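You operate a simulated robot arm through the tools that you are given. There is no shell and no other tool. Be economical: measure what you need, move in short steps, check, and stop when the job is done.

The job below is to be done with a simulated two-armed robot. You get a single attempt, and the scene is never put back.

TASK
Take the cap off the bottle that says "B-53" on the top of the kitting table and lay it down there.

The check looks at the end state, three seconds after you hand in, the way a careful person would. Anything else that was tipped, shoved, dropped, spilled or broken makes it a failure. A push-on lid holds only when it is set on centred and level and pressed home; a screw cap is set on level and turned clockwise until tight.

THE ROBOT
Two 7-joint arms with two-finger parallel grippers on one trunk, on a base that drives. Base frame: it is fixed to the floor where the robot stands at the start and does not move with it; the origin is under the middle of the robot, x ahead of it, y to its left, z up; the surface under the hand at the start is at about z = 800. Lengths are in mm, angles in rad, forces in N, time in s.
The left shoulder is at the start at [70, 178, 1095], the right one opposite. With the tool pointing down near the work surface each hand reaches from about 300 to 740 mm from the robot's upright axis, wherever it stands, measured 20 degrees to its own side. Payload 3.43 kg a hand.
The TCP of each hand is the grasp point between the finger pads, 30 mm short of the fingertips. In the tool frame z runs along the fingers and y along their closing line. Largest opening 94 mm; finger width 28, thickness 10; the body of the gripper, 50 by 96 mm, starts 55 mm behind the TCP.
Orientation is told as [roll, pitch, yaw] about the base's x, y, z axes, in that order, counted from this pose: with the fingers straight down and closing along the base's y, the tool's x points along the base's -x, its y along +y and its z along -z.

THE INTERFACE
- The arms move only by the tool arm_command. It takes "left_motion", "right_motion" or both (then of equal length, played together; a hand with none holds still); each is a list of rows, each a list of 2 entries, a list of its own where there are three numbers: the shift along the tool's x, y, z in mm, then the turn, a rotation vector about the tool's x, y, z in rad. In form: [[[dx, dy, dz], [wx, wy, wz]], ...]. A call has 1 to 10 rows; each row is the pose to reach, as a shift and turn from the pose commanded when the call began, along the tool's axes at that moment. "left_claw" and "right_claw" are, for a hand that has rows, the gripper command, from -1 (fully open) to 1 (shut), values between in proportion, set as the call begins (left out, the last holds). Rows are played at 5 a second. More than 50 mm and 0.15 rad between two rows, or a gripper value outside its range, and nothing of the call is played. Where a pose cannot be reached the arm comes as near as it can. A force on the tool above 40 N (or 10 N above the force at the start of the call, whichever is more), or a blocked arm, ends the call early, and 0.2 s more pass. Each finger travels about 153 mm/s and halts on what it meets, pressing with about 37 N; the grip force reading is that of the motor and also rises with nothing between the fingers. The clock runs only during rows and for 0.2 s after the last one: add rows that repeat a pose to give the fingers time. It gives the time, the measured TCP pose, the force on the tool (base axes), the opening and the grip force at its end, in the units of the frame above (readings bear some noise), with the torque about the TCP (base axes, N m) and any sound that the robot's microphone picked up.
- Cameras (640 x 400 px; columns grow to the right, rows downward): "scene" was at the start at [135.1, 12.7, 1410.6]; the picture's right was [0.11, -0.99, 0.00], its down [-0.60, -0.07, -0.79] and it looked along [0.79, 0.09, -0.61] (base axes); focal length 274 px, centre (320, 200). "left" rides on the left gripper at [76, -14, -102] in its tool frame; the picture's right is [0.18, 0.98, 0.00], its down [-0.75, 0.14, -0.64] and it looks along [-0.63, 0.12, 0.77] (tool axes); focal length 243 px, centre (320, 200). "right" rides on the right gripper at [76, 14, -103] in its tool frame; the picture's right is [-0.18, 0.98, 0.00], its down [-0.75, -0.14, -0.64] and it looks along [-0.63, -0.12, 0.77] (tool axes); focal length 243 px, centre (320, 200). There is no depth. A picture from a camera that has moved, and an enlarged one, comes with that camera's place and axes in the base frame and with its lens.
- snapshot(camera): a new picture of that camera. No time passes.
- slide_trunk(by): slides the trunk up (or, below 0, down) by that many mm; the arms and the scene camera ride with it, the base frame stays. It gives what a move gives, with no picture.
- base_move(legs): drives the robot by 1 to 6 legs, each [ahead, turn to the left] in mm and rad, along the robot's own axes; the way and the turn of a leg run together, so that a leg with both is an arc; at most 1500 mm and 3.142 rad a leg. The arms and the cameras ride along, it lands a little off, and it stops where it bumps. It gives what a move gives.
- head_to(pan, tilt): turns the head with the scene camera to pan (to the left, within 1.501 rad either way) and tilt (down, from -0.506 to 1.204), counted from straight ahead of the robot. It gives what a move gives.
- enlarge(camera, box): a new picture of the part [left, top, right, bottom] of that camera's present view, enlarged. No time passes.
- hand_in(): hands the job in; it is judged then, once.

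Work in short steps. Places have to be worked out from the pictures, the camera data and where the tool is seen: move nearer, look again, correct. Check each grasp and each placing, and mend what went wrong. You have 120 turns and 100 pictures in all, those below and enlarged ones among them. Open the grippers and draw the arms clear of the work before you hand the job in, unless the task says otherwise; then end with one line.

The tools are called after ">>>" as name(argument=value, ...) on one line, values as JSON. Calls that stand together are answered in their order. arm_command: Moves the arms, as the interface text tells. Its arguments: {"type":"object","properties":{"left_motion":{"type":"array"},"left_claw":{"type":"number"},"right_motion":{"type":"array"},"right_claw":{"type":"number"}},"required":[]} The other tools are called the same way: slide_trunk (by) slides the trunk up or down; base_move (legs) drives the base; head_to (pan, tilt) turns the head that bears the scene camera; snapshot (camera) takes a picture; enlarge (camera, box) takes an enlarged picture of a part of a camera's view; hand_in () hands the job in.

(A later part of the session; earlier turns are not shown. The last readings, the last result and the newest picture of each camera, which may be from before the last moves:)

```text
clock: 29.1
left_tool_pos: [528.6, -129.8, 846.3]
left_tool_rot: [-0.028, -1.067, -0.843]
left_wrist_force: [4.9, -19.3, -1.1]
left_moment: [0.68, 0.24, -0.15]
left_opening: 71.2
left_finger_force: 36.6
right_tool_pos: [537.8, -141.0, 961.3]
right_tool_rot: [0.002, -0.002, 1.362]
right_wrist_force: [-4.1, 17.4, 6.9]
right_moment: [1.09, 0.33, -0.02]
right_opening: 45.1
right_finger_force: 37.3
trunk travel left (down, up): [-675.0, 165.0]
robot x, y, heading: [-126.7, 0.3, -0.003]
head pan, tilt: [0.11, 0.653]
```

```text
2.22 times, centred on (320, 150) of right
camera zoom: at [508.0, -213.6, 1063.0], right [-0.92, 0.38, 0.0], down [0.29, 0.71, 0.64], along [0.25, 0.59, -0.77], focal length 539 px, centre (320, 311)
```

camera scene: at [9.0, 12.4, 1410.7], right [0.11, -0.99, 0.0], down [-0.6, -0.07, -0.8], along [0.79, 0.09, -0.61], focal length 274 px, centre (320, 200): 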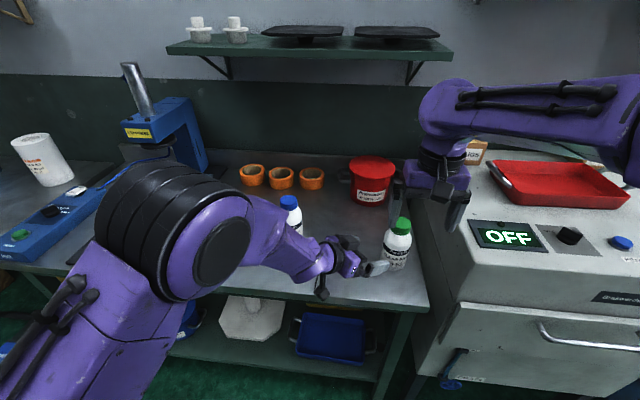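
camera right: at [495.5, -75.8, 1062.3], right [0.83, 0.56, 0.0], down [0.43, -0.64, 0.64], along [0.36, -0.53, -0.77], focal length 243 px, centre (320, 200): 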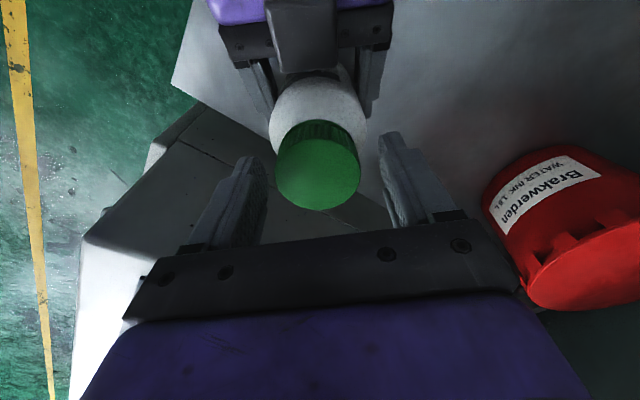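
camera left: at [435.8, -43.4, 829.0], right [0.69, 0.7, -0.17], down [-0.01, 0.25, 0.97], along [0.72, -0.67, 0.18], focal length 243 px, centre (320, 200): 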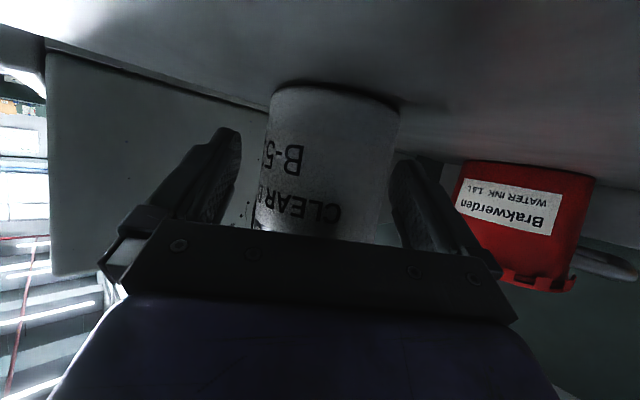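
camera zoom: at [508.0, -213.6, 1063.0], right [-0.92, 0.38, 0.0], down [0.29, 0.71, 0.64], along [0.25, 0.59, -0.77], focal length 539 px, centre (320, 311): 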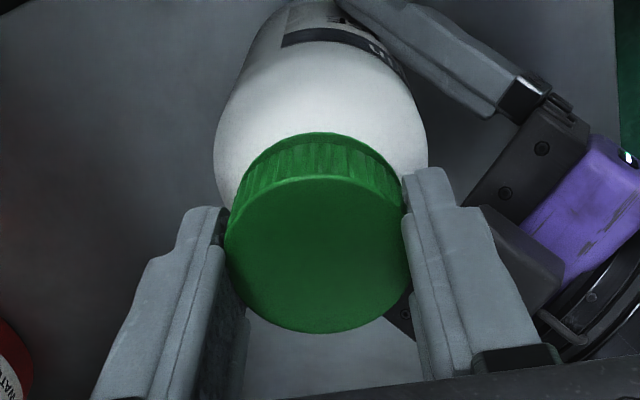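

Total is now 4.3 rad, with upward force on the tool from the thread rising. I regrip again, moving the centre about 2 mm toward +y and up 0.5 mm.

>>> arm_command(right_motion=[[[0, 0, 0], [0, 0, 0]], [[0, 0, 0], [0, 0, 0]], [[0, 0, 0], [0, 0, 0.14]], [[0, 0, 0], [0, 0, 0.28]], [[0, 0, 0], [0, 0, 0.42]], [[0, 0, 0], [0, 0, 0.56]], [[0, 0, 0], [0, 0, 0.7]], [[0, 0, 0], [0, 0, 0.84]], [[0, 0, 0], [0, 0, 0.98]], [[0, 0, 0], [0, 0, 1.12]]], right_claw=-0.5)

>>> arm_command(right_motion=[[[0, 0, 0], [0, 0, 0.14]], [[0, 0, 0], [0, 0, 0.28]], [[0, 0, 0], [0, 0, 0.42]], [[0, 0, 0], [0, 0, 0.56]], [[0, 0, 0], [0, 0, 0.7]], [[0, 0, 0], [0, 0, 0.84]], [[0, 0, 0], [0, 0, 0.98]], [[0, 0, 0], [0, 0, 1.12]], [[0, 0, 0], [0, 0, 1.12]]])

>>> snapshot(camera="right")

>>> enlarge(camera="scene", box=[340, 180, 440, 280])

```text
clock: 31.3
left_tool_pos: [528.7, -129.1, 847.0]
left_tool_rot: [-0.028, -1.066, -0.843]
left_wrist_force: [2.3, 1.1, 2.9]
left_moment: [-0.19, -0.12, 0.12]
left_opening: 71.0
left_finger_force: 37.1
right_tool_pos: [537.5, -140.3, 960.5]
right_tool_rot: [-0.001, 0.001, 0.235]
right_wrist_force: [0.7, 0.5, -0.6]
right_moment: [-0.02, 0.01, 0.01]
right_opening: 70.4
right_finger_force: 0.2
trunk travel left (down, up): [-675.0, 165.0]
robot x, y, heading: [-127.9, 3.9, 0.0]
head pan, tilt: [0.11, 0.653]
```

```text
clock: 33.3
left_tool_pos: [528.3, -127.8, 846.1]
left_tool_rot: [-0.028, -1.065, -0.842]
left_wrist_force: [1.2, 2.5, 3.5]
left_moment: [-0.16, -0.14, 0.08]
left_opening: 71.0
left_finger_force: 37.1
right_tool_pos: [537.1, -139.8, 961.5]
right_tool_rot: [-0.001, 0.001, -0.881]
right_wrist_force: [-0.8, -0.2, 0.2]
right_moment: [-0.01, 0.01, 0.0]
right_opening: 70.6
right_finger_force: 0.2
trunk travel left (down, up): [-675.0, 165.0]
robot x, y, heading: [-126.4, 3.2, -0.001]
head pan, tilt: [0.11, 0.653]
```

```text
64 pictures are left
camera right: at [499.9, -72.9, 1063.1], right [0.88, 0.48, 0.0], down [0.37, -0.67, 0.64], along [0.31, -0.56, -0.77], focal length 243 px, centre (320, 200)
```

right: 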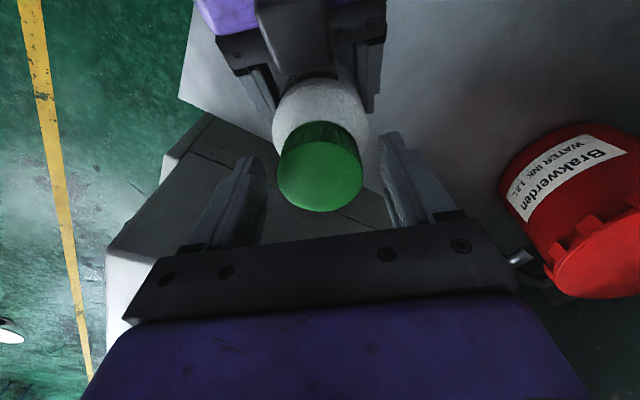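

```text
4.00 times, centred on (390, 230) of scene
camera zoom: at [9.6, 13.0, 1410.6], right [0.11, -0.99, 0.0], down [-0.6, -0.07, -0.79], along [0.79, 0.09, -0.61], focal length 1094 px, centre (40, 80)
```

zoom: 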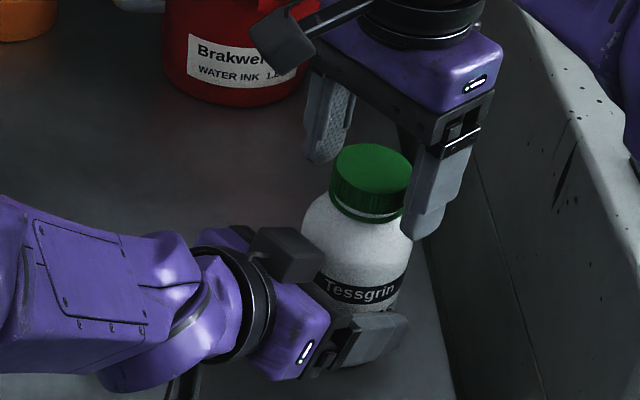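

The gap has grown, so the cap is rising. Both the forces and the picture say I should grip about 2 mm further toward tool -x; I correct, close and turn on.

>>> arm_command(right_motion=[[[-2, 0, 0], [0, 0, 0]], [[-2, 0, 0], [0, 0, 0]]])

>>> arm_command(right_motion=[[[0, 0, 0], [0, 0, 0]], [[0, 0, 0], [0, 0, 0]], [[0, 0, 0], [0, 0, 0]], [[0, 0, -0.1], [0, 0, -0.14]], [[0, 0, -0.2], [0, 0, -0.28]], [[0, 0, -0.3], [0, 0, -0.42]], [[0, 0, -0.4], [0, 0, -0.56]], [[0, 0, -0.4], [0, 0, -0.7]], [[0, 0, -0.5], [0, 0, -0.84]], [[0, 0, -0.6], [0, 0, -0.98]]], right_claw=1)

>>> arm_command(right_motion=[[[0, 0, -0.1], [0, 0, -0.13]], [[0, 0, -0.2], [0, 0, -0.26]], [[0, 0, -0.3], [0, 0, -0.39]], [[0, 0, -0.4], [0, 0, -0.52]], [[0, 0, -0.5], [0, 0, -0.65]], [[0, 0, -0.6], [0, 0, -0.78]], [[0, 0, -0.6], [0, 0, -0.91]], [[0, 0, -0.7], [0, 0, -1.04]], [[0, 0, -0.7], [0, 0, -1.17]], [[0, 0, -0.8], [0, 0, -1.3]]])

>>> enlarge(camera="scene", box=[340, 180, 440, 280])

```text
clock: 33.9
left_tool_pos: [527.8, -128.8, 846.7]
left_tool_rot: [-0.029, -1.068, -0.844]
left_wrist_force: [1.2, 2.0, 2.4]
left_moment: [-0.17, -0.09, 0.09]
left_opening: 71.1
left_finger_force: 36.7
right_tool_pos: [538.5, -141.7, 962.3]
right_tool_rot: [-0.001, -0.001, -0.878]
right_wrist_force: [0.9, -0.2, -0.3]
right_moment: [-0.02, 0.0, -0.04]
right_opening: 70.3
right_finger_force: 0.0
trunk travel left (down, up): [-675.0, 165.0]
robot x, y, heading: [-120.7, 3.6, 0.0]
head pan, tilt: [0.11, 0.653]
```

```text
clock: 36.1
left_tool_pos: [528.0, -128.1, 845.7]
left_tool_rot: [-0.028, -1.066, -0.846]
left_wrist_force: [1.2, -5.0, 0.9]
left_moment: [0.27, 0.3, -0.05]
left_opening: 70.9
left_finger_force: 36.7
right_tool_pos: [539.2, -142.5, 963.6]
right_tool_rot: [-0.001, 0.001, 0.102]
right_wrist_force: [-2.6, 3.7, 0.3]
right_moment: [0.12, 0.08, 0.0]
right_opening: 45.1
right_finger_force: 36.8
trunk travel left (down, up): [-675.0, 165.0]
robot x, y, heading: [-124.2, 4.4, 0.001]
head pan, tilt: [0.11, 0.653]
```

```text
clock: 38.3
left_tool_pos: [527.7, -128.8, 846.9]
left_tool_rot: [-0.028, -1.066, -0.845]
left_wrist_force: [2.1, -11.5, 1.8]
left_moment: [0.95, 0.21, 0.03]
left_opening: 70.9
left_finger_force: 37.0
right_tool_pos: [538.5, -140.6, 964.1]
right_tool_rot: [-0.001, -0.002, 1.4]
right_wrist_force: [-2.5, 12.9, 0.9]
right_moment: [0.33, 0.04, -0.13]
right_opening: 45.1
right_finger_force: 36.7
trunk travel left (down, up): [-675.0, 165.0]
robot x, y, heading: [-127.6, 2.4, 0.0]
head pan, tilt: [0.11, 0.653]
```

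```text
4.00 times, centred on (390, 230) of scene
camera zoom: at [9.6, 12.6, 1410.6], right [0.11, -0.99, 0.0], down [-0.6, -0.07, -0.79], along [0.79, 0.09, -0.61], focal length 1094 px, centre (40, 80)
```

zoom: 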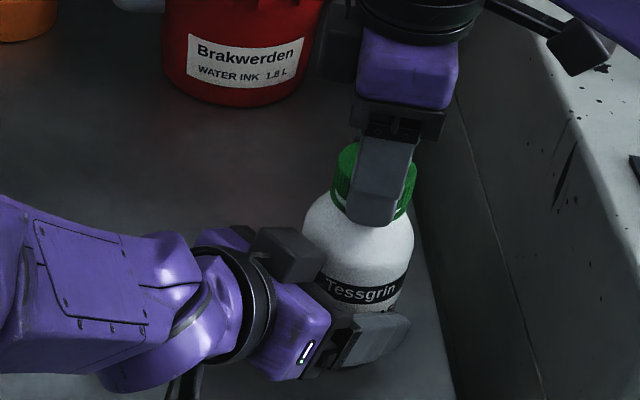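

Total is now 6.6 rad, just over a full turn. I test with a gentle 3 mm lift to see whether the cap is free.

>>> arm_command(right_motion=[[[0, 0, -1], [0, 0, 0]], [[0, 0, -2], [0, 0, 0]], [[0, 0, -3], [0, 0, 0]]])

>>> enlarge(camera="scene", box=[340, 180, 440, 280])

```text
clock: 39.1
left_tool_pos: [527.7, -129.3, 847.3]
left_tool_rot: [-0.029, -1.067, -0.846]
left_wrist_force: [0.6, -11.1, 5.8]
left_moment: [0.94, 0.08, -0.13]
left_opening: 71.1
left_finger_force: 37.3
right_tool_pos: [539.4, -142.1, 964.0]
right_tool_rot: [0.002, 0.001, 1.4]
right_wrist_force: [-1.4, 10.9, -5.3]
right_moment: [0.2, 0.01, 0.0]
right_opening: 45.0
right_finger_force: 36.8
trunk travel left (down, up): [-675.0, 165.0]
robot x, y, heading: [-127.5, -0.9, -0.001]
head pan, tilt: [0.11, 0.653]
```

```text
4.00 times, centred on (390, 230) of scene
camera zoom: at [9.9, 12.2, 1410.6], right [0.11, -0.99, 0.0], down [-0.6, -0.07, -0.79], along [0.79, 0.09, -0.61], focal length 1094 px, centre (40, 80)
```

zoom: 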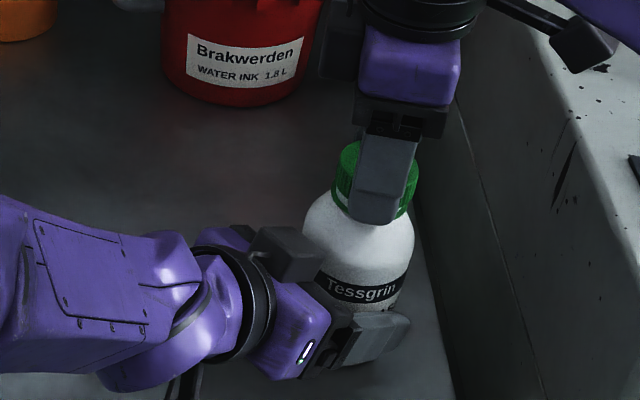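

Still held by the thread (force -5 N, no rise). I come back down, regrip and turn again.

>>> arm_command(right_motion=[[[0, 0, 2], [0, 0, 0]], [[0, 0, 2], [0, 0, 0]]])

>>> arm_command(right_motion=[[[0, 0, 0], [0, 0, 0]], [[0, 0, 0], [0, 0, 0]], [[0, 0, 0], [0, 0, 0.14]], [[0, 0, 0], [0, 0, 0.28]], [[0, 0, 0], [0, 0, 0.42]], [[0, 0, 0], [0, 0, 0.56]], [[0, 0, 0], [0, 0, 0.7]], [[0, 0, 0], [0, 0, 0.84]], [[0, 0, 0], [0, 0, 0.98]], [[0, 0, 0], [0, 0, 1.12]]], right_claw=-0.5)

>>> arm_command(right_motion=[[[0, 0, 0], [0, 0, 0.14]], [[0, 0, 0], [0, 0, 0.28]], [[0, 0, 0], [0, 0, 0.42]], [[0, 0, 0], [0, 0, 0.56]], [[0, 0, 0], [0, 0, 0.7]], [[0, 0, 0], [0, 0, 0.84]], [[0, 0, 0], [0, 0, 0.98]], [[0, 0, 0], [0, 0, 1.12]], [[0, 0, 0], [0, 0, 1.12]]])

>>> snapshot(camera="right")

>>> enlarge(camera="scene", box=[340, 180, 440, 280])

```text
clock: 39.7
left_tool_pos: [527.8, -129.3, 846.6]
left_tool_rot: [-0.028, -1.065, -0.844]
left_wrist_force: [6.5, -14.9, 1.6]
left_moment: [0.45, 0.01, 0.02]
left_opening: 71.3
left_finger_force: 37.2
right_tool_pos: [538.7, -142.7, 964.2]
right_tool_rot: [-0.001, -0.002, 1.399]
right_wrist_force: [-4.4, 10.4, 4.7]
right_moment: [0.38, 0.13, 0.02]
right_opening: 45.1
right_finger_force: 37.4
trunk travel left (down, up): [-675.0, 165.0]
robot x, y, heading: [-122.2, 0.1, 0.001]
head pan, tilt: [0.11, 0.653]
```

```text
clock: 41.9
left_tool_pos: [528.2, -128.8, 846.2]
left_tool_rot: [-0.027, -1.066, -0.842]
left_wrist_force: [1.6, 2.5, 4.9]
left_moment: [-0.17, -0.22, 0.09]
left_opening: 70.9
left_finger_force: 36.3
right_tool_pos: [538.3, -142.2, 964.5]
right_tool_rot: [0.001, 0.0, 0.276]
right_wrist_force: [-0.8, -0.3, 0.2]
right_moment: [0.01, 0.0, 0.0]
right_opening: 70.4
right_finger_force: 0.1
trunk travel left (down, up): [-675.0, 165.0]
robot x, y, heading: [-127.6, 0.9, -0.002]
head pan, tilt: [0.11, 0.653]
```

```text
clock: 43.9
left_tool_pos: [530.1, -128.8, 845.8]
left_tool_rot: [-0.029, -1.065, -0.844]
left_wrist_force: [-0.7, 3.6, 3.2]
left_moment: [-0.17, -0.08, 0.05]
left_opening: 71.0
left_finger_force: 37.4
right_tool_pos: [538.8, -143.3, 964.6]
right_tool_rot: [-0.001, -0.001, -0.843]
right_wrist_force: [0.1, 0.6, -0.5]
right_moment: [-0.01, -0.02, 0.02]
right_opening: 70.8
right_finger_force: 0.2
trunk travel left (down, up): [-675.0, 165.0]
robot x, y, heading: [-124.8, 1.6, -0.001]
head pan, tilt: [0.11, 0.653]
```

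```text
60 pictures are left
camera right: at [498.4, -76.5, 1066.4], right [0.86, 0.52, 0.0], down [0.4, -0.66, 0.64], along [0.33, -0.55, -0.77], focal length 243 px, centre (320, 200)
```

right: 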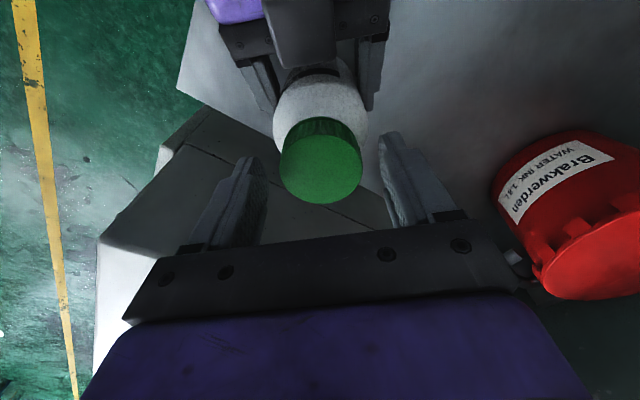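

```text
4.00 times, centred on (390, 230) of scene
camera zoom: at [9.3, 13.1, 1410.6], right [0.11, -0.99, 0.0], down [-0.6, -0.07, -0.8], along [0.79, 0.09, -0.61], focal length 1094 px, centre (40, 80)
```

zoom: 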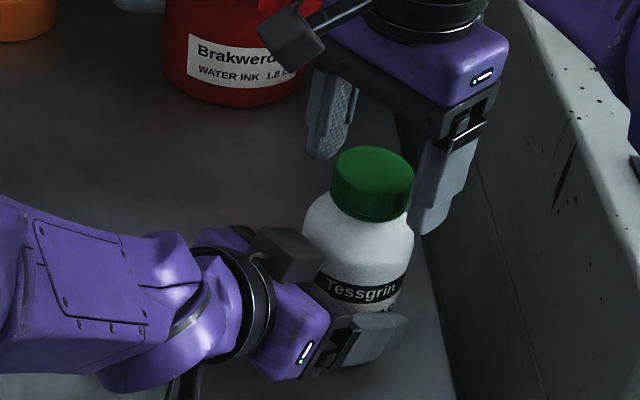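

The gap line has vanished: the cap may have come off the thread and dropped back loose. I look closer.

>>> enlarge(camera="scene", box=[370, 208, 410, 248])

>>> enlarge(camera="right", box=[260, 90, 380, 220])

```text
10.00 times, centred on (390, 228) of scene
camera zoom: at [9.3, 13.1, 1410.6], right [0.11, -0.99, 0.0], down [-0.6, -0.07, -0.8], along [0.79, 0.09, -0.61], focal length 2735 px, centre (-380, -80)
```

zoom: 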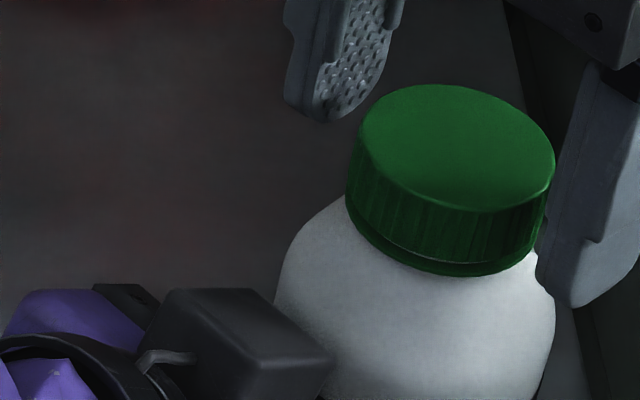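

```text
3.08 times, centred on (320, 155) of right
camera zoom: at [498.4, -76.5, 1066.4], right [0.86, 0.52, 0.0], down [0.4, -0.66, 0.64], along [0.33, -0.55, -0.77], focal length 746 px, centre (320, 338)
```

zoom: 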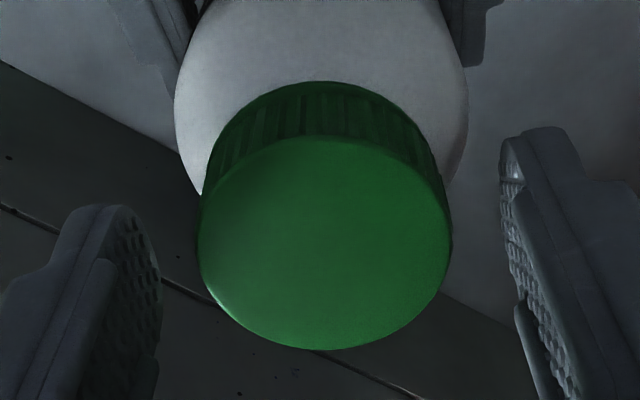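

It is well centred. I lower 3 mm, grip and try a gentle lift to see if it is loose.

>>> arm_command(right_motion=[[[0, 0, 1.5], [0, 0, 0]], [[0, 0, 3], [0, 0, 0]]])

>>> arm_command(right_motion=[[[0, 0, 0], [0, 0, 0]], [[0, 0, 0], [0, 0, 0]], [[0, 0, 0], [0, 0, 0]], [[0, 0, -1], [0, 0, 0]], [[0, 0, -2], [0, 0, 0]], [[0, 0, -3], [0, 0, 0]], [[0, 0, -3], [0, 0, 0]]], right_claw=1)

>>> enlarge(camera="scene", box=[370, 208, 410, 248])

```text
clock: 44.5
left_tool_pos: [528.4, -129.7, 845.6]
left_tool_rot: [-0.028, -1.067, -0.844]
left_wrist_force: [0.1, 1.5, 2.9]
left_moment: [-0.15, -0.11, 0.02]
left_opening: 70.9
left_finger_force: 36.9
right_tool_pos: [539.5, -141.4, 961.0]
right_tool_rot: [-0.001, 0.001, -0.843]
right_wrist_force: [0.6, 0.5, 0.0]
right_moment: [0.0, 0.0, -0.04]
right_opening: 70.6
right_finger_force: 0.1
trunk travel left (down, up): [-675.0, 165.0]
robot x, y, heading: [-126.7, -0.7, -0.001]
head pan, tilt: [0.11, 0.653]
```

```text
clock: 46.1
left_tool_pos: [528.5, -129.0, 846.3]
left_tool_rot: [-0.029, -1.066, -0.846]
left_wrist_force: [2.1, -1.4, 2.1]
left_moment: [0.03, 0.19, 0.02]
left_opening: 70.8
left_finger_force: 37.1
right_tool_pos: [540.7, -142.5, 964.5]
right_tool_rot: [0.001, 0.001, -0.841]
right_wrist_force: [-3.3, 2.4, -0.1]
right_moment: [0.04, 0.08, -0.02]
right_opening: 44.7
right_finger_force: 37.3
trunk travel left (down, up): [-675.0, 165.0]
robot x, y, heading: [-124.4, -0.7, -0.0]
head pan, tilt: [0.11, 0.653]
```

```text
10.00 times, centred on (390, 228) of scene
camera zoom: at [9.7, 12.7, 1410.6], right [0.11, -0.99, 0.0], down [-0.6, -0.07, -0.79], along [0.79, 0.09, -0.61], focal length 2735 px, centre (-380, -80)
```

zoom: 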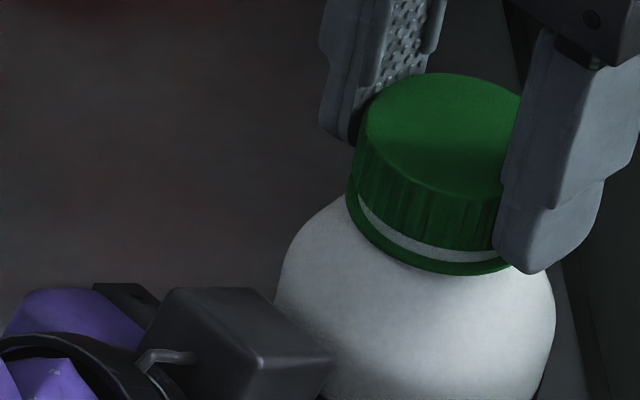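

The cap lifts freely (z force about 0) and the ring stays on the neck. I lift straight up 60 mm.

>>> arm_command(right_motion=[[[0, 0, -4], [0, 0, 0]], [[0, 0, -10], [0, 0, 0]], [[0, 0, -20], [0, 0, 0]], [[0, 0, -32], [0, 0, 0]], [[0, 0, -45], [0, 0, 0]], [[0, 0, -60], [0, 0, 0]], [[0, 0, -60], [0, 0, 0]]])

>>> snapshot(camera="scene")

>>> snapshot(camera="right")

```text
clock: 47.7
left_tool_pos: [528.8, -129.1, 846.9]
left_tool_rot: [-0.027, -1.067, -0.845]
left_wrist_force: [1.3, -0.8, 3.1]
left_moment: [-0.19, -0.18, 0.0]
left_opening: 70.9
left_finger_force: 37.5
right_tool_pos: [539.6, -141.9, 1023.8]
right_tool_rot: [-0.001, 0.001, -0.84]
right_wrist_force: [-0.2, 0.6, 0.4]
right_moment: [0.02, -0.01, 0.05]
right_opening: 45.0
right_finger_force: 37.4
trunk travel left (down, up): [-675.0, 165.0]
robot x, y, heading: [-124.0, 3.5, -0.003]
head pan, tilt: [0.11, 0.653]
```

```text
55 pictures are left
camera scene: at [9.6, 12.6, 1410.6], right [0.11, -0.99, 0.0], down [-0.6, -0.07, -0.79], along [0.79, 0.09, -0.61], focal length 274 px, centre (320, 200)
```

scene: 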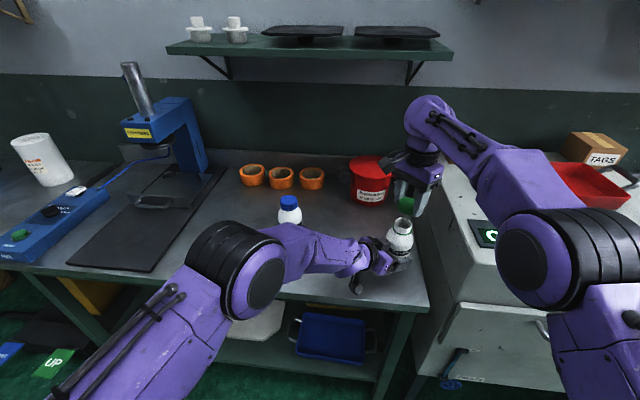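

```text
54 pictures are left
camera right: at [498.6, -76.5, 1125.4], right [0.86, 0.52, 0.0], down [0.4, -0.66, 0.64], along [0.33, -0.55, -0.77], focal length 243 px, centre (320, 200)
```

right: 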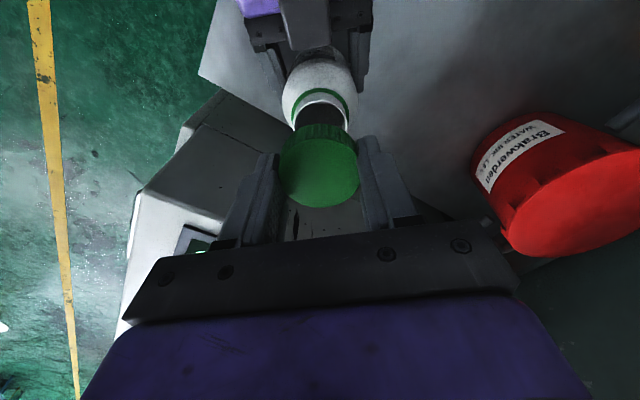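

The cap is off and held. Next I free the bottle: open the left hand and back out along the finger axis.

>>> arm_command(left_motion=[[[0, 0, 0], [0, 0, 0]], [[0, 0, 0], [0, 0, 0]], [[0, 0, 0], [0, 0, 0]], [[0, 0, 0], [0, 0, 0]]], left_claw=-1)

>>> snapshot(camera="left")

```text
clock: 48.7
left_tool_pos: [528.4, -129.0, 845.2]
left_tool_rot: [-0.027, -1.066, -0.843]
left_wrist_force: [-0.3, 0.0, 0.4]
left_moment: [0.0, -0.02, 0.0]
left_opening: 94.2
left_finger_force: 0.1
right_tool_pos: [538.4, -143.1, 1022.9]
right_tool_rot: [0.0, 0.001, -0.84]
right_wrist_force: [0.1, 0.2, -0.6]
right_moment: [-0.02, 0.0, 0.0]
right_opening: 45.2
right_finger_force: 36.9
trunk travel left (down, up): [-675.0, 165.0]
robot x, y, heading: [-128.1, 1.5, 0.001]
head pan, tilt: [0.11, 0.653]
```

```text
53 pictures are left
camera left: at [435.9, -43.2, 829.0], right [0.69, 0.7, -0.17], down [-0.01, 0.25, 0.97], along [0.72, -0.67, 0.18], focal length 243 px, centre (320, 200)
```

left: 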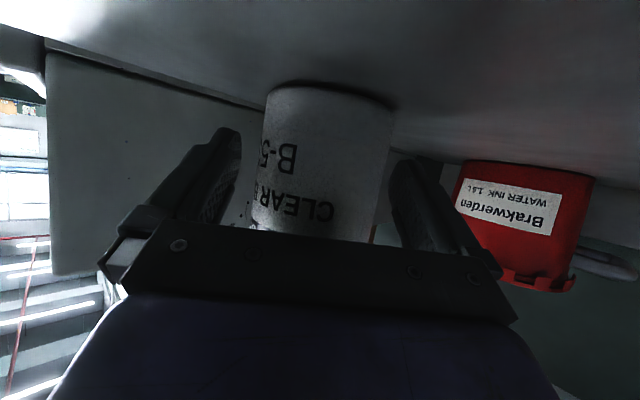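

The bottle stands free, centred between the fingers. I withdraw 60 mm.

>>> arm_command(left_motion=[[[0, -1, -10], [0, 0, 0]], [[0, -1, -20], [0, 0, 0]], [[1, -1, -30], [0, 0, 0]], [[2, -1, -40], [0, 0, 0]], [[3, -1, -50], [0, 0, 0]], [[3, -1, -60], [0, 0, 0]], [[3, -1, -60], [0, 0, 0]]])

>>> snapshot(camera="left")

```text
clock: 50.3
left_tool_pos: [494.3, -86.2, 874.4]
left_tool_rot: [-0.035, -1.065, -0.835]
left_wrist_force: [-0.1, -0.2, -0.2]
left_moment: [0.02, -0.01, 0.02]
left_opening: 94.1
left_finger_force: 0.0
right_tool_pos: [539.6, -142.4, 1022.7]
right_tool_rot: [0.0, 0.0, -0.841]
right_wrist_force: [0.0, 0.4, -0.1]
right_moment: [0.01, -0.01, 0.03]
right_opening: 45.1
right_finger_force: 37.2
trunk travel left (down, up): [-675.0, 165.0]
robot x, y, heading: [-125.8, 5.5, -0.005]
head pan, tilt: [0.11, 0.653]
```

```text
52 pictures are left
camera left: at [400.9, -0.5, 856.5], right [0.69, 0.7, -0.18], down [-0.01, 0.25, 0.97], along [0.73, -0.66, 0.18], focal length 243 px, centre (320, 200)
```

left: 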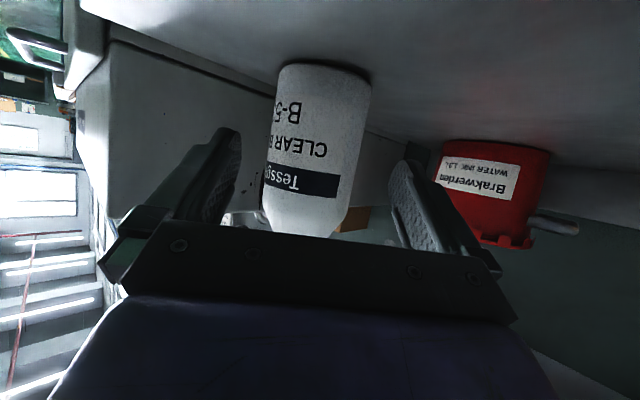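

The hand is clear of the bottle. I back further out and up, along the way it came.

>>> arm_command(left_motion=[[[0, 0, -25], [0, 0, 0]], [[0, 0, -50], [0, 0, 0]], [[-11, 2, -75], [0, 0, 0]], [[-22, 5, -100], [0, 0, 0]], [[-33, 8, -130], [0, 0, 0]], [[-43, 10, -165], [0, 0, 0]], [[-43, 10, -165], [0, 0, 0]]])

>>> snapshot(camera="scene")

```text
clock: 51.9
left_tool_pos: [423.9, 11.0, 989.0]
left_tool_rot: [-0.028, -1.065, -0.844]
left_wrist_force: [0.1, -0.4, 0.8]
left_moment: [0.01, -0.03, 0.01]
left_opening: 94.1
left_finger_force: 0.1
right_tool_pos: [539.7, -144.0, 1022.6]
right_tool_rot: [0.0, 0.002, -0.84]
right_wrist_force: [0.1, -0.4, -0.4]
right_moment: [0.0, 0.02, -0.01]
right_opening: 45.0
right_finger_force: 37.1
trunk travel left (down, up): [-675.0, 165.0]
robot x, y, heading: [-124.2, 3.3, -0.001]
head pan, tilt: [0.11, 0.653]
```

```text
51 pictures are left
camera scene: at [10.7, 11.6, 1410.5], right [0.11, -0.99, 0.0], down [-0.6, -0.07, -0.79], along [0.79, 0.09, -0.61], focal length 274 px, centre (320, 200)
```

scene: 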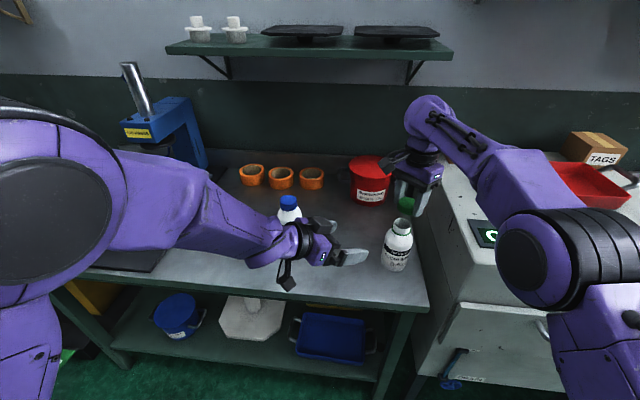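

The uncapped bottle stands upright. I move the left hand further off to leave room.

>>> arm_command(left_motion=[[[-9, 10, -30], [0, 0, 0]], [[-18, 19, -60], [0, 0, 0]], [[-27, 29, -90], [0, 0, 0]], [[-36, 39, -120], [0, 0, 0]], [[-36, 39, -120], [0, 0, 0]]])

>>> snapshot(camera="scene")

```text
clock: 53.1
left_tool_pos: [396.7, 106.1, 1077.0]
left_tool_rot: [-0.028, -1.065, -0.844]
left_wrist_force: [-0.2, 0.2, -0.1]
left_moment: [0.0, 0.02, 0.05]
left_opening: 93.9
left_finger_force: 0.1
right_tool_pos: [540.0, -144.3, 1022.1]
right_tool_rot: [-0.001, 0.003, -0.841]
right_wrist_force: [0.3, 0.2, -0.7]
right_moment: [0.01, 0.03, -0.03]
right_opening: 45.3
right_finger_force: 37.2
trunk travel left (down, up): [-675.0, 165.0]
robot x, y, heading: [-121.4, 0.7, 0.001]
head pan, tilt: [0.11, 0.653]
```

```text
50 pictures are left
camera scene: at [10.8, 11.4, 1410.5], right [0.11, -0.99, 0.0], down [-0.6, -0.06, -0.79], along [0.79, 0.09, -0.61], focal length 274 px, centre (320, 200)
```

scene: 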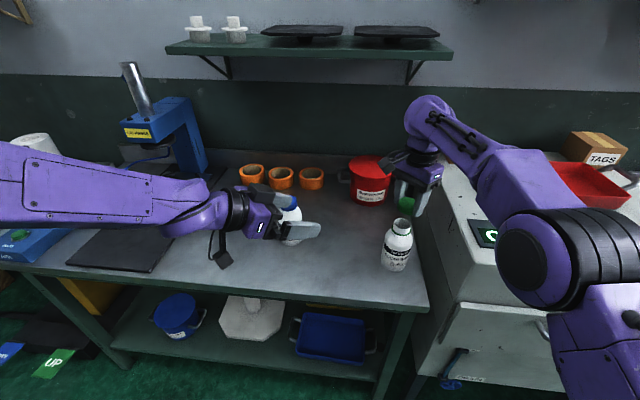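

There is free table at about (560, -10). I carry the cap there at height while turning the wrist square.

>>> arm_command(right_motion=[[[12, 15, 0], [0, 0, -0.12]], [[24, 30, 0], [0, 0, -0.24]], [[37, 44, 0], [0, 0, -0.36]], [[49, 59, 0], [0, 0, -0.48]], [[61, 74, 0], [0, 0, -0.6]], [[73, 89, 0], [0, 0, -0.72]], [[86, 104, 0], [0, 0, -0.84]], [[86, 104, 0], [0, 0, -0.84]]])

>>> snapshot(camera="right")

>>> snapshot(camera="scene")

```text
clock: 54.9
left_tool_pos: [394.9, 105.1, 1077.8]
left_tool_rot: [-0.029, -1.067, -0.843]
left_wrist_force: [-0.6, -0.5, 0.3]
left_moment: [0.01, -0.01, 0.03]
left_opening: 94.2
left_finger_force: 0.1
right_tool_pos: [521.8, -34.3, 1023.6]
right_tool_rot: [-0.001, 0.002, 0.001]
right_wrist_force: [-0.6, -0.9, 0.4]
right_moment: [-0.01, -0.01, 0.0]
right_opening: 45.1
right_finger_force: 36.9
right hand out of reach, approached as far as the arm can: row 3, 4, 5, 6, 7, 8
trunk travel left (down, up): [-675.0, 165.0]
robot x, y, heading: [-122.5, 1.0, -0.003]
head pan, tilt: [0.11, 0.653]
```

```text
49 pictures are left
camera right: at [446.6, -21.3, 1124.6], right [0.18, 0.98, 0.0], down [0.75, -0.14, 0.64], along [0.63, -0.12, -0.77], focal length 243 px, centre (320, 200)
```

right: 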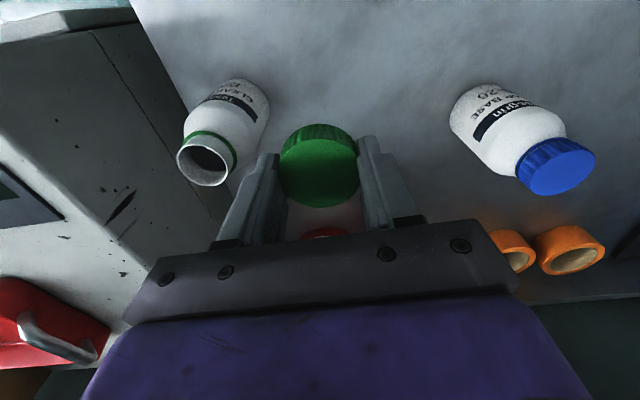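

```text
48 pictures are left
camera scene: at [10.6, 12.6, 1410.5], right [0.11, -0.99, 0.0], down [-0.6, -0.07, -0.79], along [0.79, 0.09, -0.61], focal length 274 px, centre (320, 200)
```

scene: 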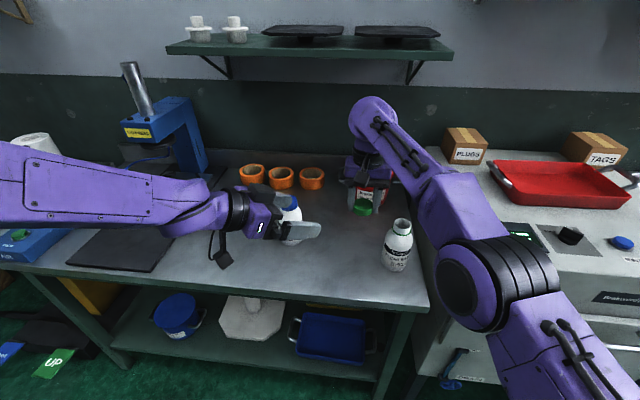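

It reached (522, -34), which is still free table with the bottle 105 mm off. I lower 90 mm and check clearances.

>>> arm_command(right_motion=[[[0, 0, 18], [0, 0, 0]], [[0, 0, 36], [0, 0, 0]], [[0, 0, 54], [0, 0, 0]], [[0, 0, 72], [0, 0, 0]], [[0, 0, 90], [0, 0, 0]], [[0, 0, 90], [0, 0, 0]]])

>>> snapshot(camera="right")

>>> snapshot(camera="scene")

```text
clock: 56.3
left_tool_pos: [394.6, 106.4, 1076.5]
left_tool_rot: [-0.027, -1.065, -0.843]
left_wrist_force: [0.5, 0.6, 0.5]
left_moment: [0.0, -0.02, -0.02]
left_opening: 94.1
left_finger_force: 0.1
right_tool_pos: [525.5, -36.4, 932.7]
right_tool_rot: [-0.002, 0.001, -0.001]
right_wrist_force: [-0.9, 0.6, -0.1]
right_moment: [0.01, 0.04, 0.01]
right_opening: 44.9
right_finger_force: 37.0
trunk travel left (down, up): [-675.0, 165.0]
robot x, y, heading: [-124.4, 1.5, -0.003]
head pan, tilt: [0.11, 0.653]
```

```text
47 pictures are left
camera right: at [449.0, -22.9, 1034.1], right [0.18, 0.98, 0.0], down [0.75, -0.14, 0.64], along [0.63, -0.12, -0.77], focal length 243 px, centre (320, 200)
```

right: 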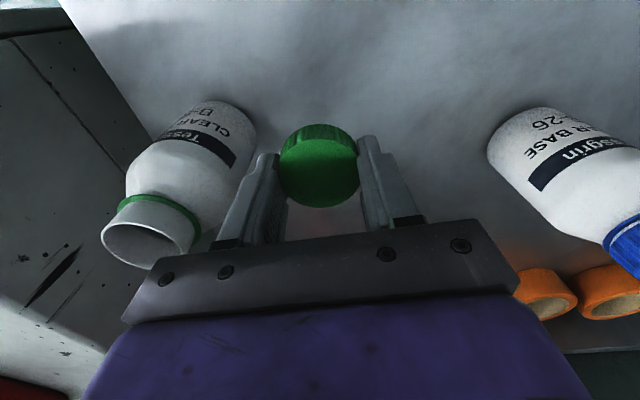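

```text
46 pictures are left
camera scene: at [9.7, 12.8, 1410.6], right [0.11, -0.99, 0.0], down [-0.6, -0.07, -0.79], along [0.79, 0.09, -0.61], focal length 274 px, centre (320, 200)
```

scene: 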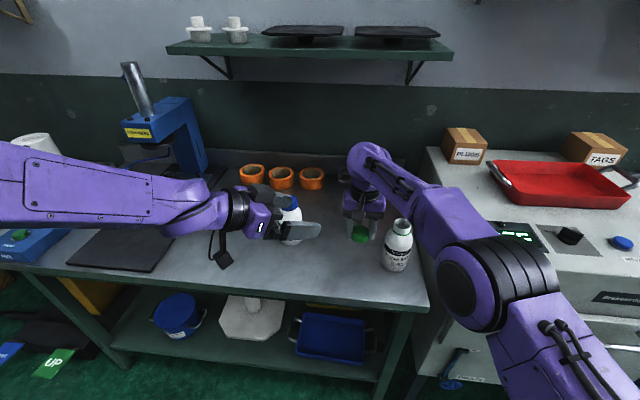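

The forearm would come down near the open bottle if I lowered here. I shift the right hand nearer the robot, to about (468, 0), and move the left hand further off at the same time.

>>> arm_command(right_motion=[[[14, 9, 0], [0, 0, 0]], [[28, 18, 0], [0, 0, 0]], [[43, 27, 0], [0, 0, 0]], [[57, 36, 0], [0, 0, 0]], [[57, 36, 0], [0, 0, 0]]], left_motion=[[[2, 22, -19], [0, 0, 0]], [[4, 44, -38], [0, 0, 0]], [[5, 66, -56], [0, 0, 0]], [[7, 88, -75], [0, 0, 0]], [[7, 88, -75], [0, 0, 0]]])

>>> snapshot(camera="right")

>>> snapshot(camera="scene")

```text
clock: 57.5
left_tool_pos: [419.0, 216.0, 1109.9]
left_tool_rot: [-0.029, -1.065, -0.843]
left_wrist_force: [-0.5, -0.8, 0.5]
left_moment: [0.01, 0.02, 0.0]
left_opening: 94.0
left_finger_force: 0.1
right_tool_pos: [468.9, -2.1, 932.7]
right_tool_rot: [0.001, 0.001, 0.001]
right_wrist_force: [-0.2, -0.5, -0.3]
right_moment: [0.01, -0.01, -0.02]
right_opening: 45.1
right_finger_force: 37.3
trunk travel left (down, up): [-675.0, 165.0]
robot x, y, heading: [-121.4, 1.3, -0.002]
head pan, tilt: [0.11, 0.653]
```

```text
45 pictures are left
camera right: at [392.0, 13.0, 1034.3], right [0.18, 0.98, 0.0], down [0.75, -0.14, 0.64], along [0.63, -0.12, -0.77], focal length 243 px, centre (320, 200)
```

right: 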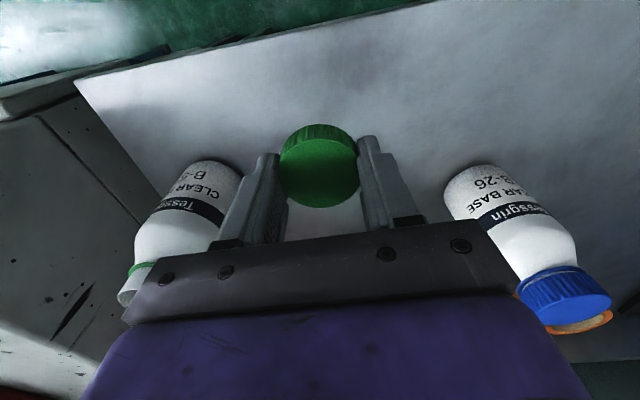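

```text
44 pictures are left
camera scene: at [10.6, 10.8, 1410.5], right [0.11, -0.99, 0.0], down [-0.6, -0.06, -0.79], along [0.79, 0.09, -0.61], focal length 274 px, centre (320, 200)
```

scene: 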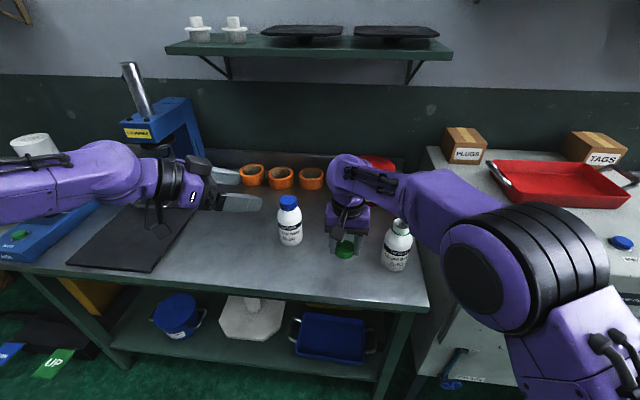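

The spot under the cap is clear table, roughly 90 mm inside the edge. I lower 88 mm, to just above contact.

>>> arm_command(right_motion=[[[0, 0, 20], [0, 0, 0]], [[0, 0, 40], [0, 0, 0]], [[0, 0, 60], [0, 0, 0]], [[0, 0, 76], [0, 0, 0]], [[0, 0, 88], [0, 0, 0]], [[0, 0, 88], [0, 0, 0]]])

>>> snapshot(camera="scene")

>>> enlarge(camera="scene", box=[310, 220, 390, 300])

```text
clock: 58.9
left_tool_pos: [418.8, 217.4, 1109.7]
left_tool_rot: [-0.027, -1.067, -0.843]
left_wrist_force: [0.4, -0.8, 0.7]
left_moment: [0.0, -0.01, 0.0]
left_opening: 94.0
left_finger_force: 0.1
right_tool_pos: [469.0, -2.2, 843.2]
right_tool_rot: [0.001, 0.001, 0.001]
right_wrist_force: [0.9, -0.5, -0.4]
right_moment: [0.03, 0.0, -0.04]
right_opening: 44.8
right_finger_force: 37.2
trunk travel left (down, up): [-675.0, 165.0]
robot x, y, heading: [-123.5, 2.6, -0.001]
head pan, tilt: [0.11, 0.653]
```

```text
43 pictures are left
camera scene: at [9.9, 13.0, 1410.6], right [0.11, -0.99, 0.0], down [-0.6, -0.07, -0.79], along [0.79, 0.09, -0.61], focal length 274 px, centre (320, 200)
```

scene: 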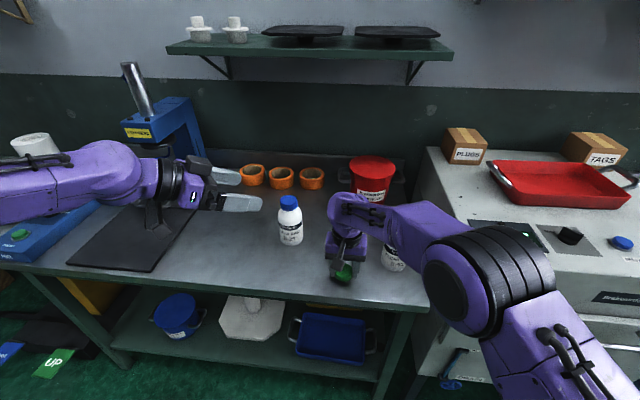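

```text
5.00 times, centred on (350, 260) of scene
camera zoom: at [9.9, 13.0, 1410.6], right [0.11, -0.99, 0.0], down [-0.6, -0.07, -0.79], along [0.79, 0.09, -0.61], focal length 1368 px, centre (170, -100)
```

zoom: 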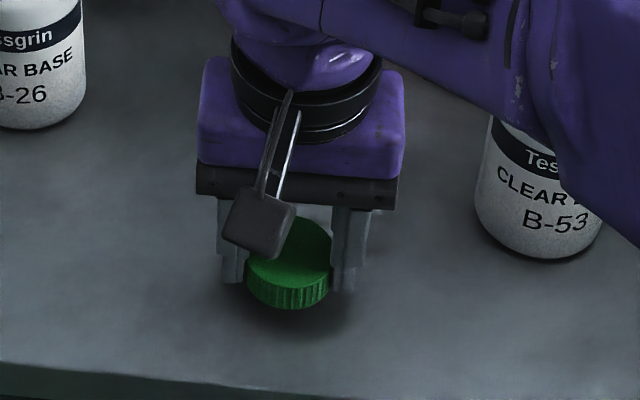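

The cap is close above the table. I creep down in 2 mm steps, watching the force.

>>> arm_command(right_motion=[[[0, 0, 2], [0, 0, 0]], [[0, 0, 4], [0, 0, 0]], [[0, 0, 6], [0, 0, 0]], [[0, 0, 6], [0, 0, 0]]])

```text
clock: 59.9
left_tool_pos: [418.4, 217.8, 1110.3]
left_tool_rot: [-0.028, -1.066, -0.844]
left_wrist_force: [-0.5, 0.4, -0.4]
left_moment: [0.01, -0.02, 0.05]
left_opening: 93.9
left_finger_force: 0.0
right_tool_pos: [469.0, -1.6, 839.2]
right_tool_rot: [0.0, -0.002, 0.0]
right_wrist_force: [-0.5, -0.1, 0.2]
right_moment: [-0.01, 0.02, -0.01]
right_opening: 45.1
right_finger_force: 36.7
trunk travel left (down, up): [-675.0, 165.0]
robot x, y, heading: [-121.9, -4.0, -0.0]
head pan, tilt: [0.11, 0.653]
```

No contact yet, so I keep creeping.

>>> arm_command(right_motion=[[[0, 0, 1], [0, 0, 0]], [[0, 0, 2], [0, 0, 0]], [[0, 0, 3], [0, 0, 0]], [[0, 0, 3], [0, 0, 0]]])

>>> enlarge(camera="scene", box=[310, 220, 390, 300])

```text
clock: 60.9
left_tool_pos: [418.9, 216.4, 1109.3]
left_tool_rot: [-0.027, -1.067, -0.843]
left_wrist_force: [-0.2, 0.1, -0.3]
left_moment: [0.02, -0.02, 0.0]
left_opening: 94.0
left_finger_force: 0.0
right_tool_pos: [468.8, -1.3, 835.5]
right_tool_rot: [-0.001, 0.0, 0.0]
right_wrist_force: [0.9, 0.4, 0.7]
right_moment: [0.0, -0.02, 0.0]
right_opening: 45.0
right_finger_force: 37.2
trunk travel left (down, up): [-675.0, 165.0]
robot x, y, heading: [-124.2, -1.3, -0.002]
head pan, tilt: [0.11, 0.653]
```

```text
5.00 times, centred on (350, 260) of scene
camera zoom: at [10.0, 12.8, 1410.6], right [0.11, -0.99, 0.0], down [-0.6, -0.07, -0.79], along [0.79, 0.09, -0.61], focal length 1368 px, centre (170, -100)
```

zoom: 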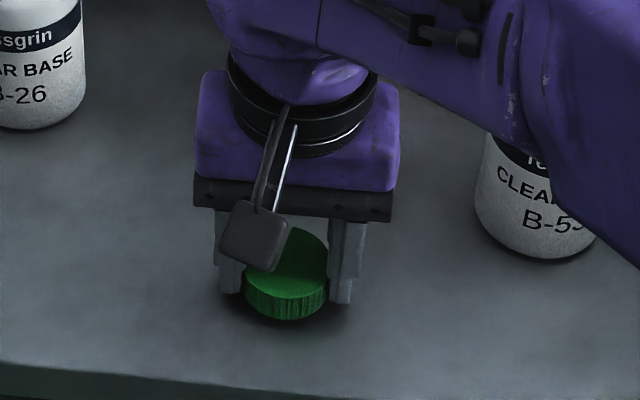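

Still no contact, so I go up to 4 mm further in 1 mm steps.

>>> arm_command(right_motion=[[[0, 0, 1], [0, 0, 0]], [[0, 0, 2], [0, 0, 0]], [[0, 0, 3], [0, 0, 0]], [[0, 0, 3], [0, 0, 0]]])

```text
clock: 61.9
left_tool_pos: [418.9, 216.7, 1108.3]
left_tool_rot: [-0.029, -1.064, -0.842]
left_wrist_force: [-0.6, -0.2, -0.6]
left_moment: [0.04, 0.02, 0.0]
left_opening: 93.8
left_finger_force: 0.0
right_tool_pos: [468.8, -0.1, 833.6]
right_tool_rot: [-0.001, 0.0, -0.001]
right_wrist_force: [0.0, -0.3, -0.5]
right_moment: [-0.01, 0.01, -0.02]
right_opening: 45.1
right_finger_force: 37.2
trunk travel left (down, up): [-675.0, 165.0]
robot x, y, heading: [-126.0, 3.3, 0.004]
head pan, tilt: [0.11, 0.653]
```

>>> arm_command(right_motion=[[[0, 0, 1], [0, 0, 0]], [[0, 0, 2], [0, 0, 0]], [[0, 0, 2], [0, 0, 0]]])

>>> enlarge(camera="scene", box=[330, 250, 380, 290])

```text
clock: 62.7
left_tool_pos: [417.8, 216.6, 1108.3]
left_tool_rot: [-0.026, -1.067, -0.842]
left_wrist_force: [0.0, 0.2, 0.1]
left_moment: [-0.02, 0.03, -0.02]
left_opening: 93.9
left_finger_force: 0.1
right_tool_pos: [468.2, -0.6, 830.7]
right_tool_rot: [0.0, 0.0, 0.0]
right_wrist_force: [0.3, -0.6, 0.1]
right_moment: [-0.02, -0.01, -0.02]
right_opening: 45.1
right_finger_force: 36.8
trunk travel left (down, up): [-675.0, 165.0]
robot x, y, heading: [-123.6, 0.0, -0.001]
head pan, tilt: [0.11, 0.653]
```

```text
10.00 times, centred on (355, 270) of scene
camera zoom: at [10.0, 12.8, 1410.6], right [0.11, -0.99, 0.0], down [-0.6, -0.07, -0.79], along [0.79, 0.09, -0.61], focal length 2735 px, centre (-30, -500)
```

zoom: 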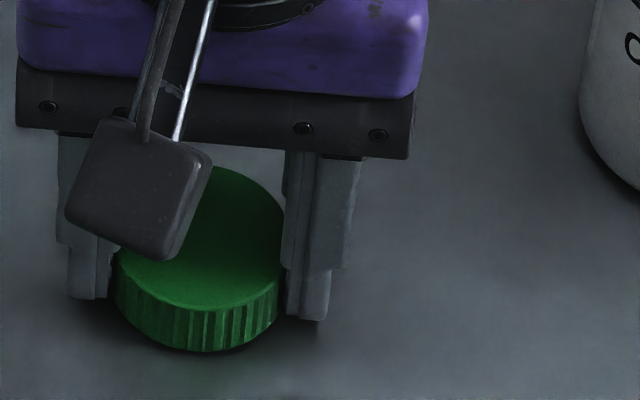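

It is very near the table now. I go 3 mm more.

>>> arm_command(right_motion=[[[0, 0, 0.7], [0, 0, 0]], [[0, 0, 1.4], [0, 0, 0]], [[0, 0, 2.1], [0, 0, 0]], [[0, 0, 2.1], [0, 0, 0]]])

>>> enlarge(camera="scene", box=[330, 250, 380, 290])

```text
clock: 63.7
left_tool_pos: [417.9, 217.8, 1111.0]
left_tool_rot: [-0.025, -1.066, -0.845]
left_wrist_force: [-0.2, -0.1, 0.0]
left_moment: [-0.01, 0.02, -0.02]
left_opening: 94.1
left_finger_force: 0.0
right_tool_pos: [468.4, -0.1, 829.9]
right_tool_rot: [0.0, -0.006, 0.0]
right_wrist_force: [5.7, 0.2, 22.3]
right_moment: [-0.2, 0.08, 0.29]
right_opening: 44.8
right_finger_force: 37.5
trunk travel left (down, up): [-675.0, 165.0]
robot x, y, heading: [-123.4, -1.0, 0.002]
head pan, tilt: [0.11, 0.653]
```

```text
10.00 times, centred on (355, 270) of scene
camera zoom: at [7.7, 13.0, 1411.1], right [0.11, -0.99, 0.0], down [-0.6, -0.07, -0.8], along [0.79, 0.09, -0.61], focal length 2735 px, centre (-30, -500)
```

zoom: 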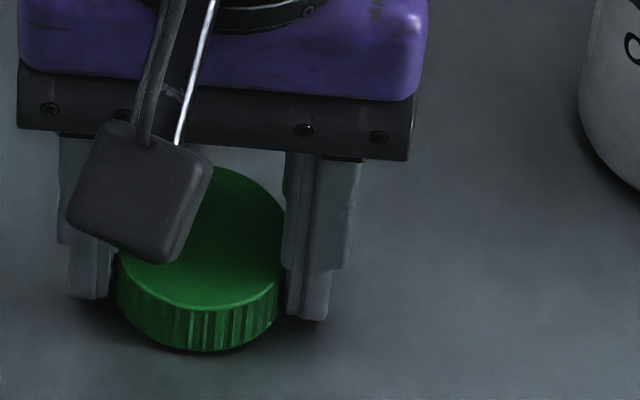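

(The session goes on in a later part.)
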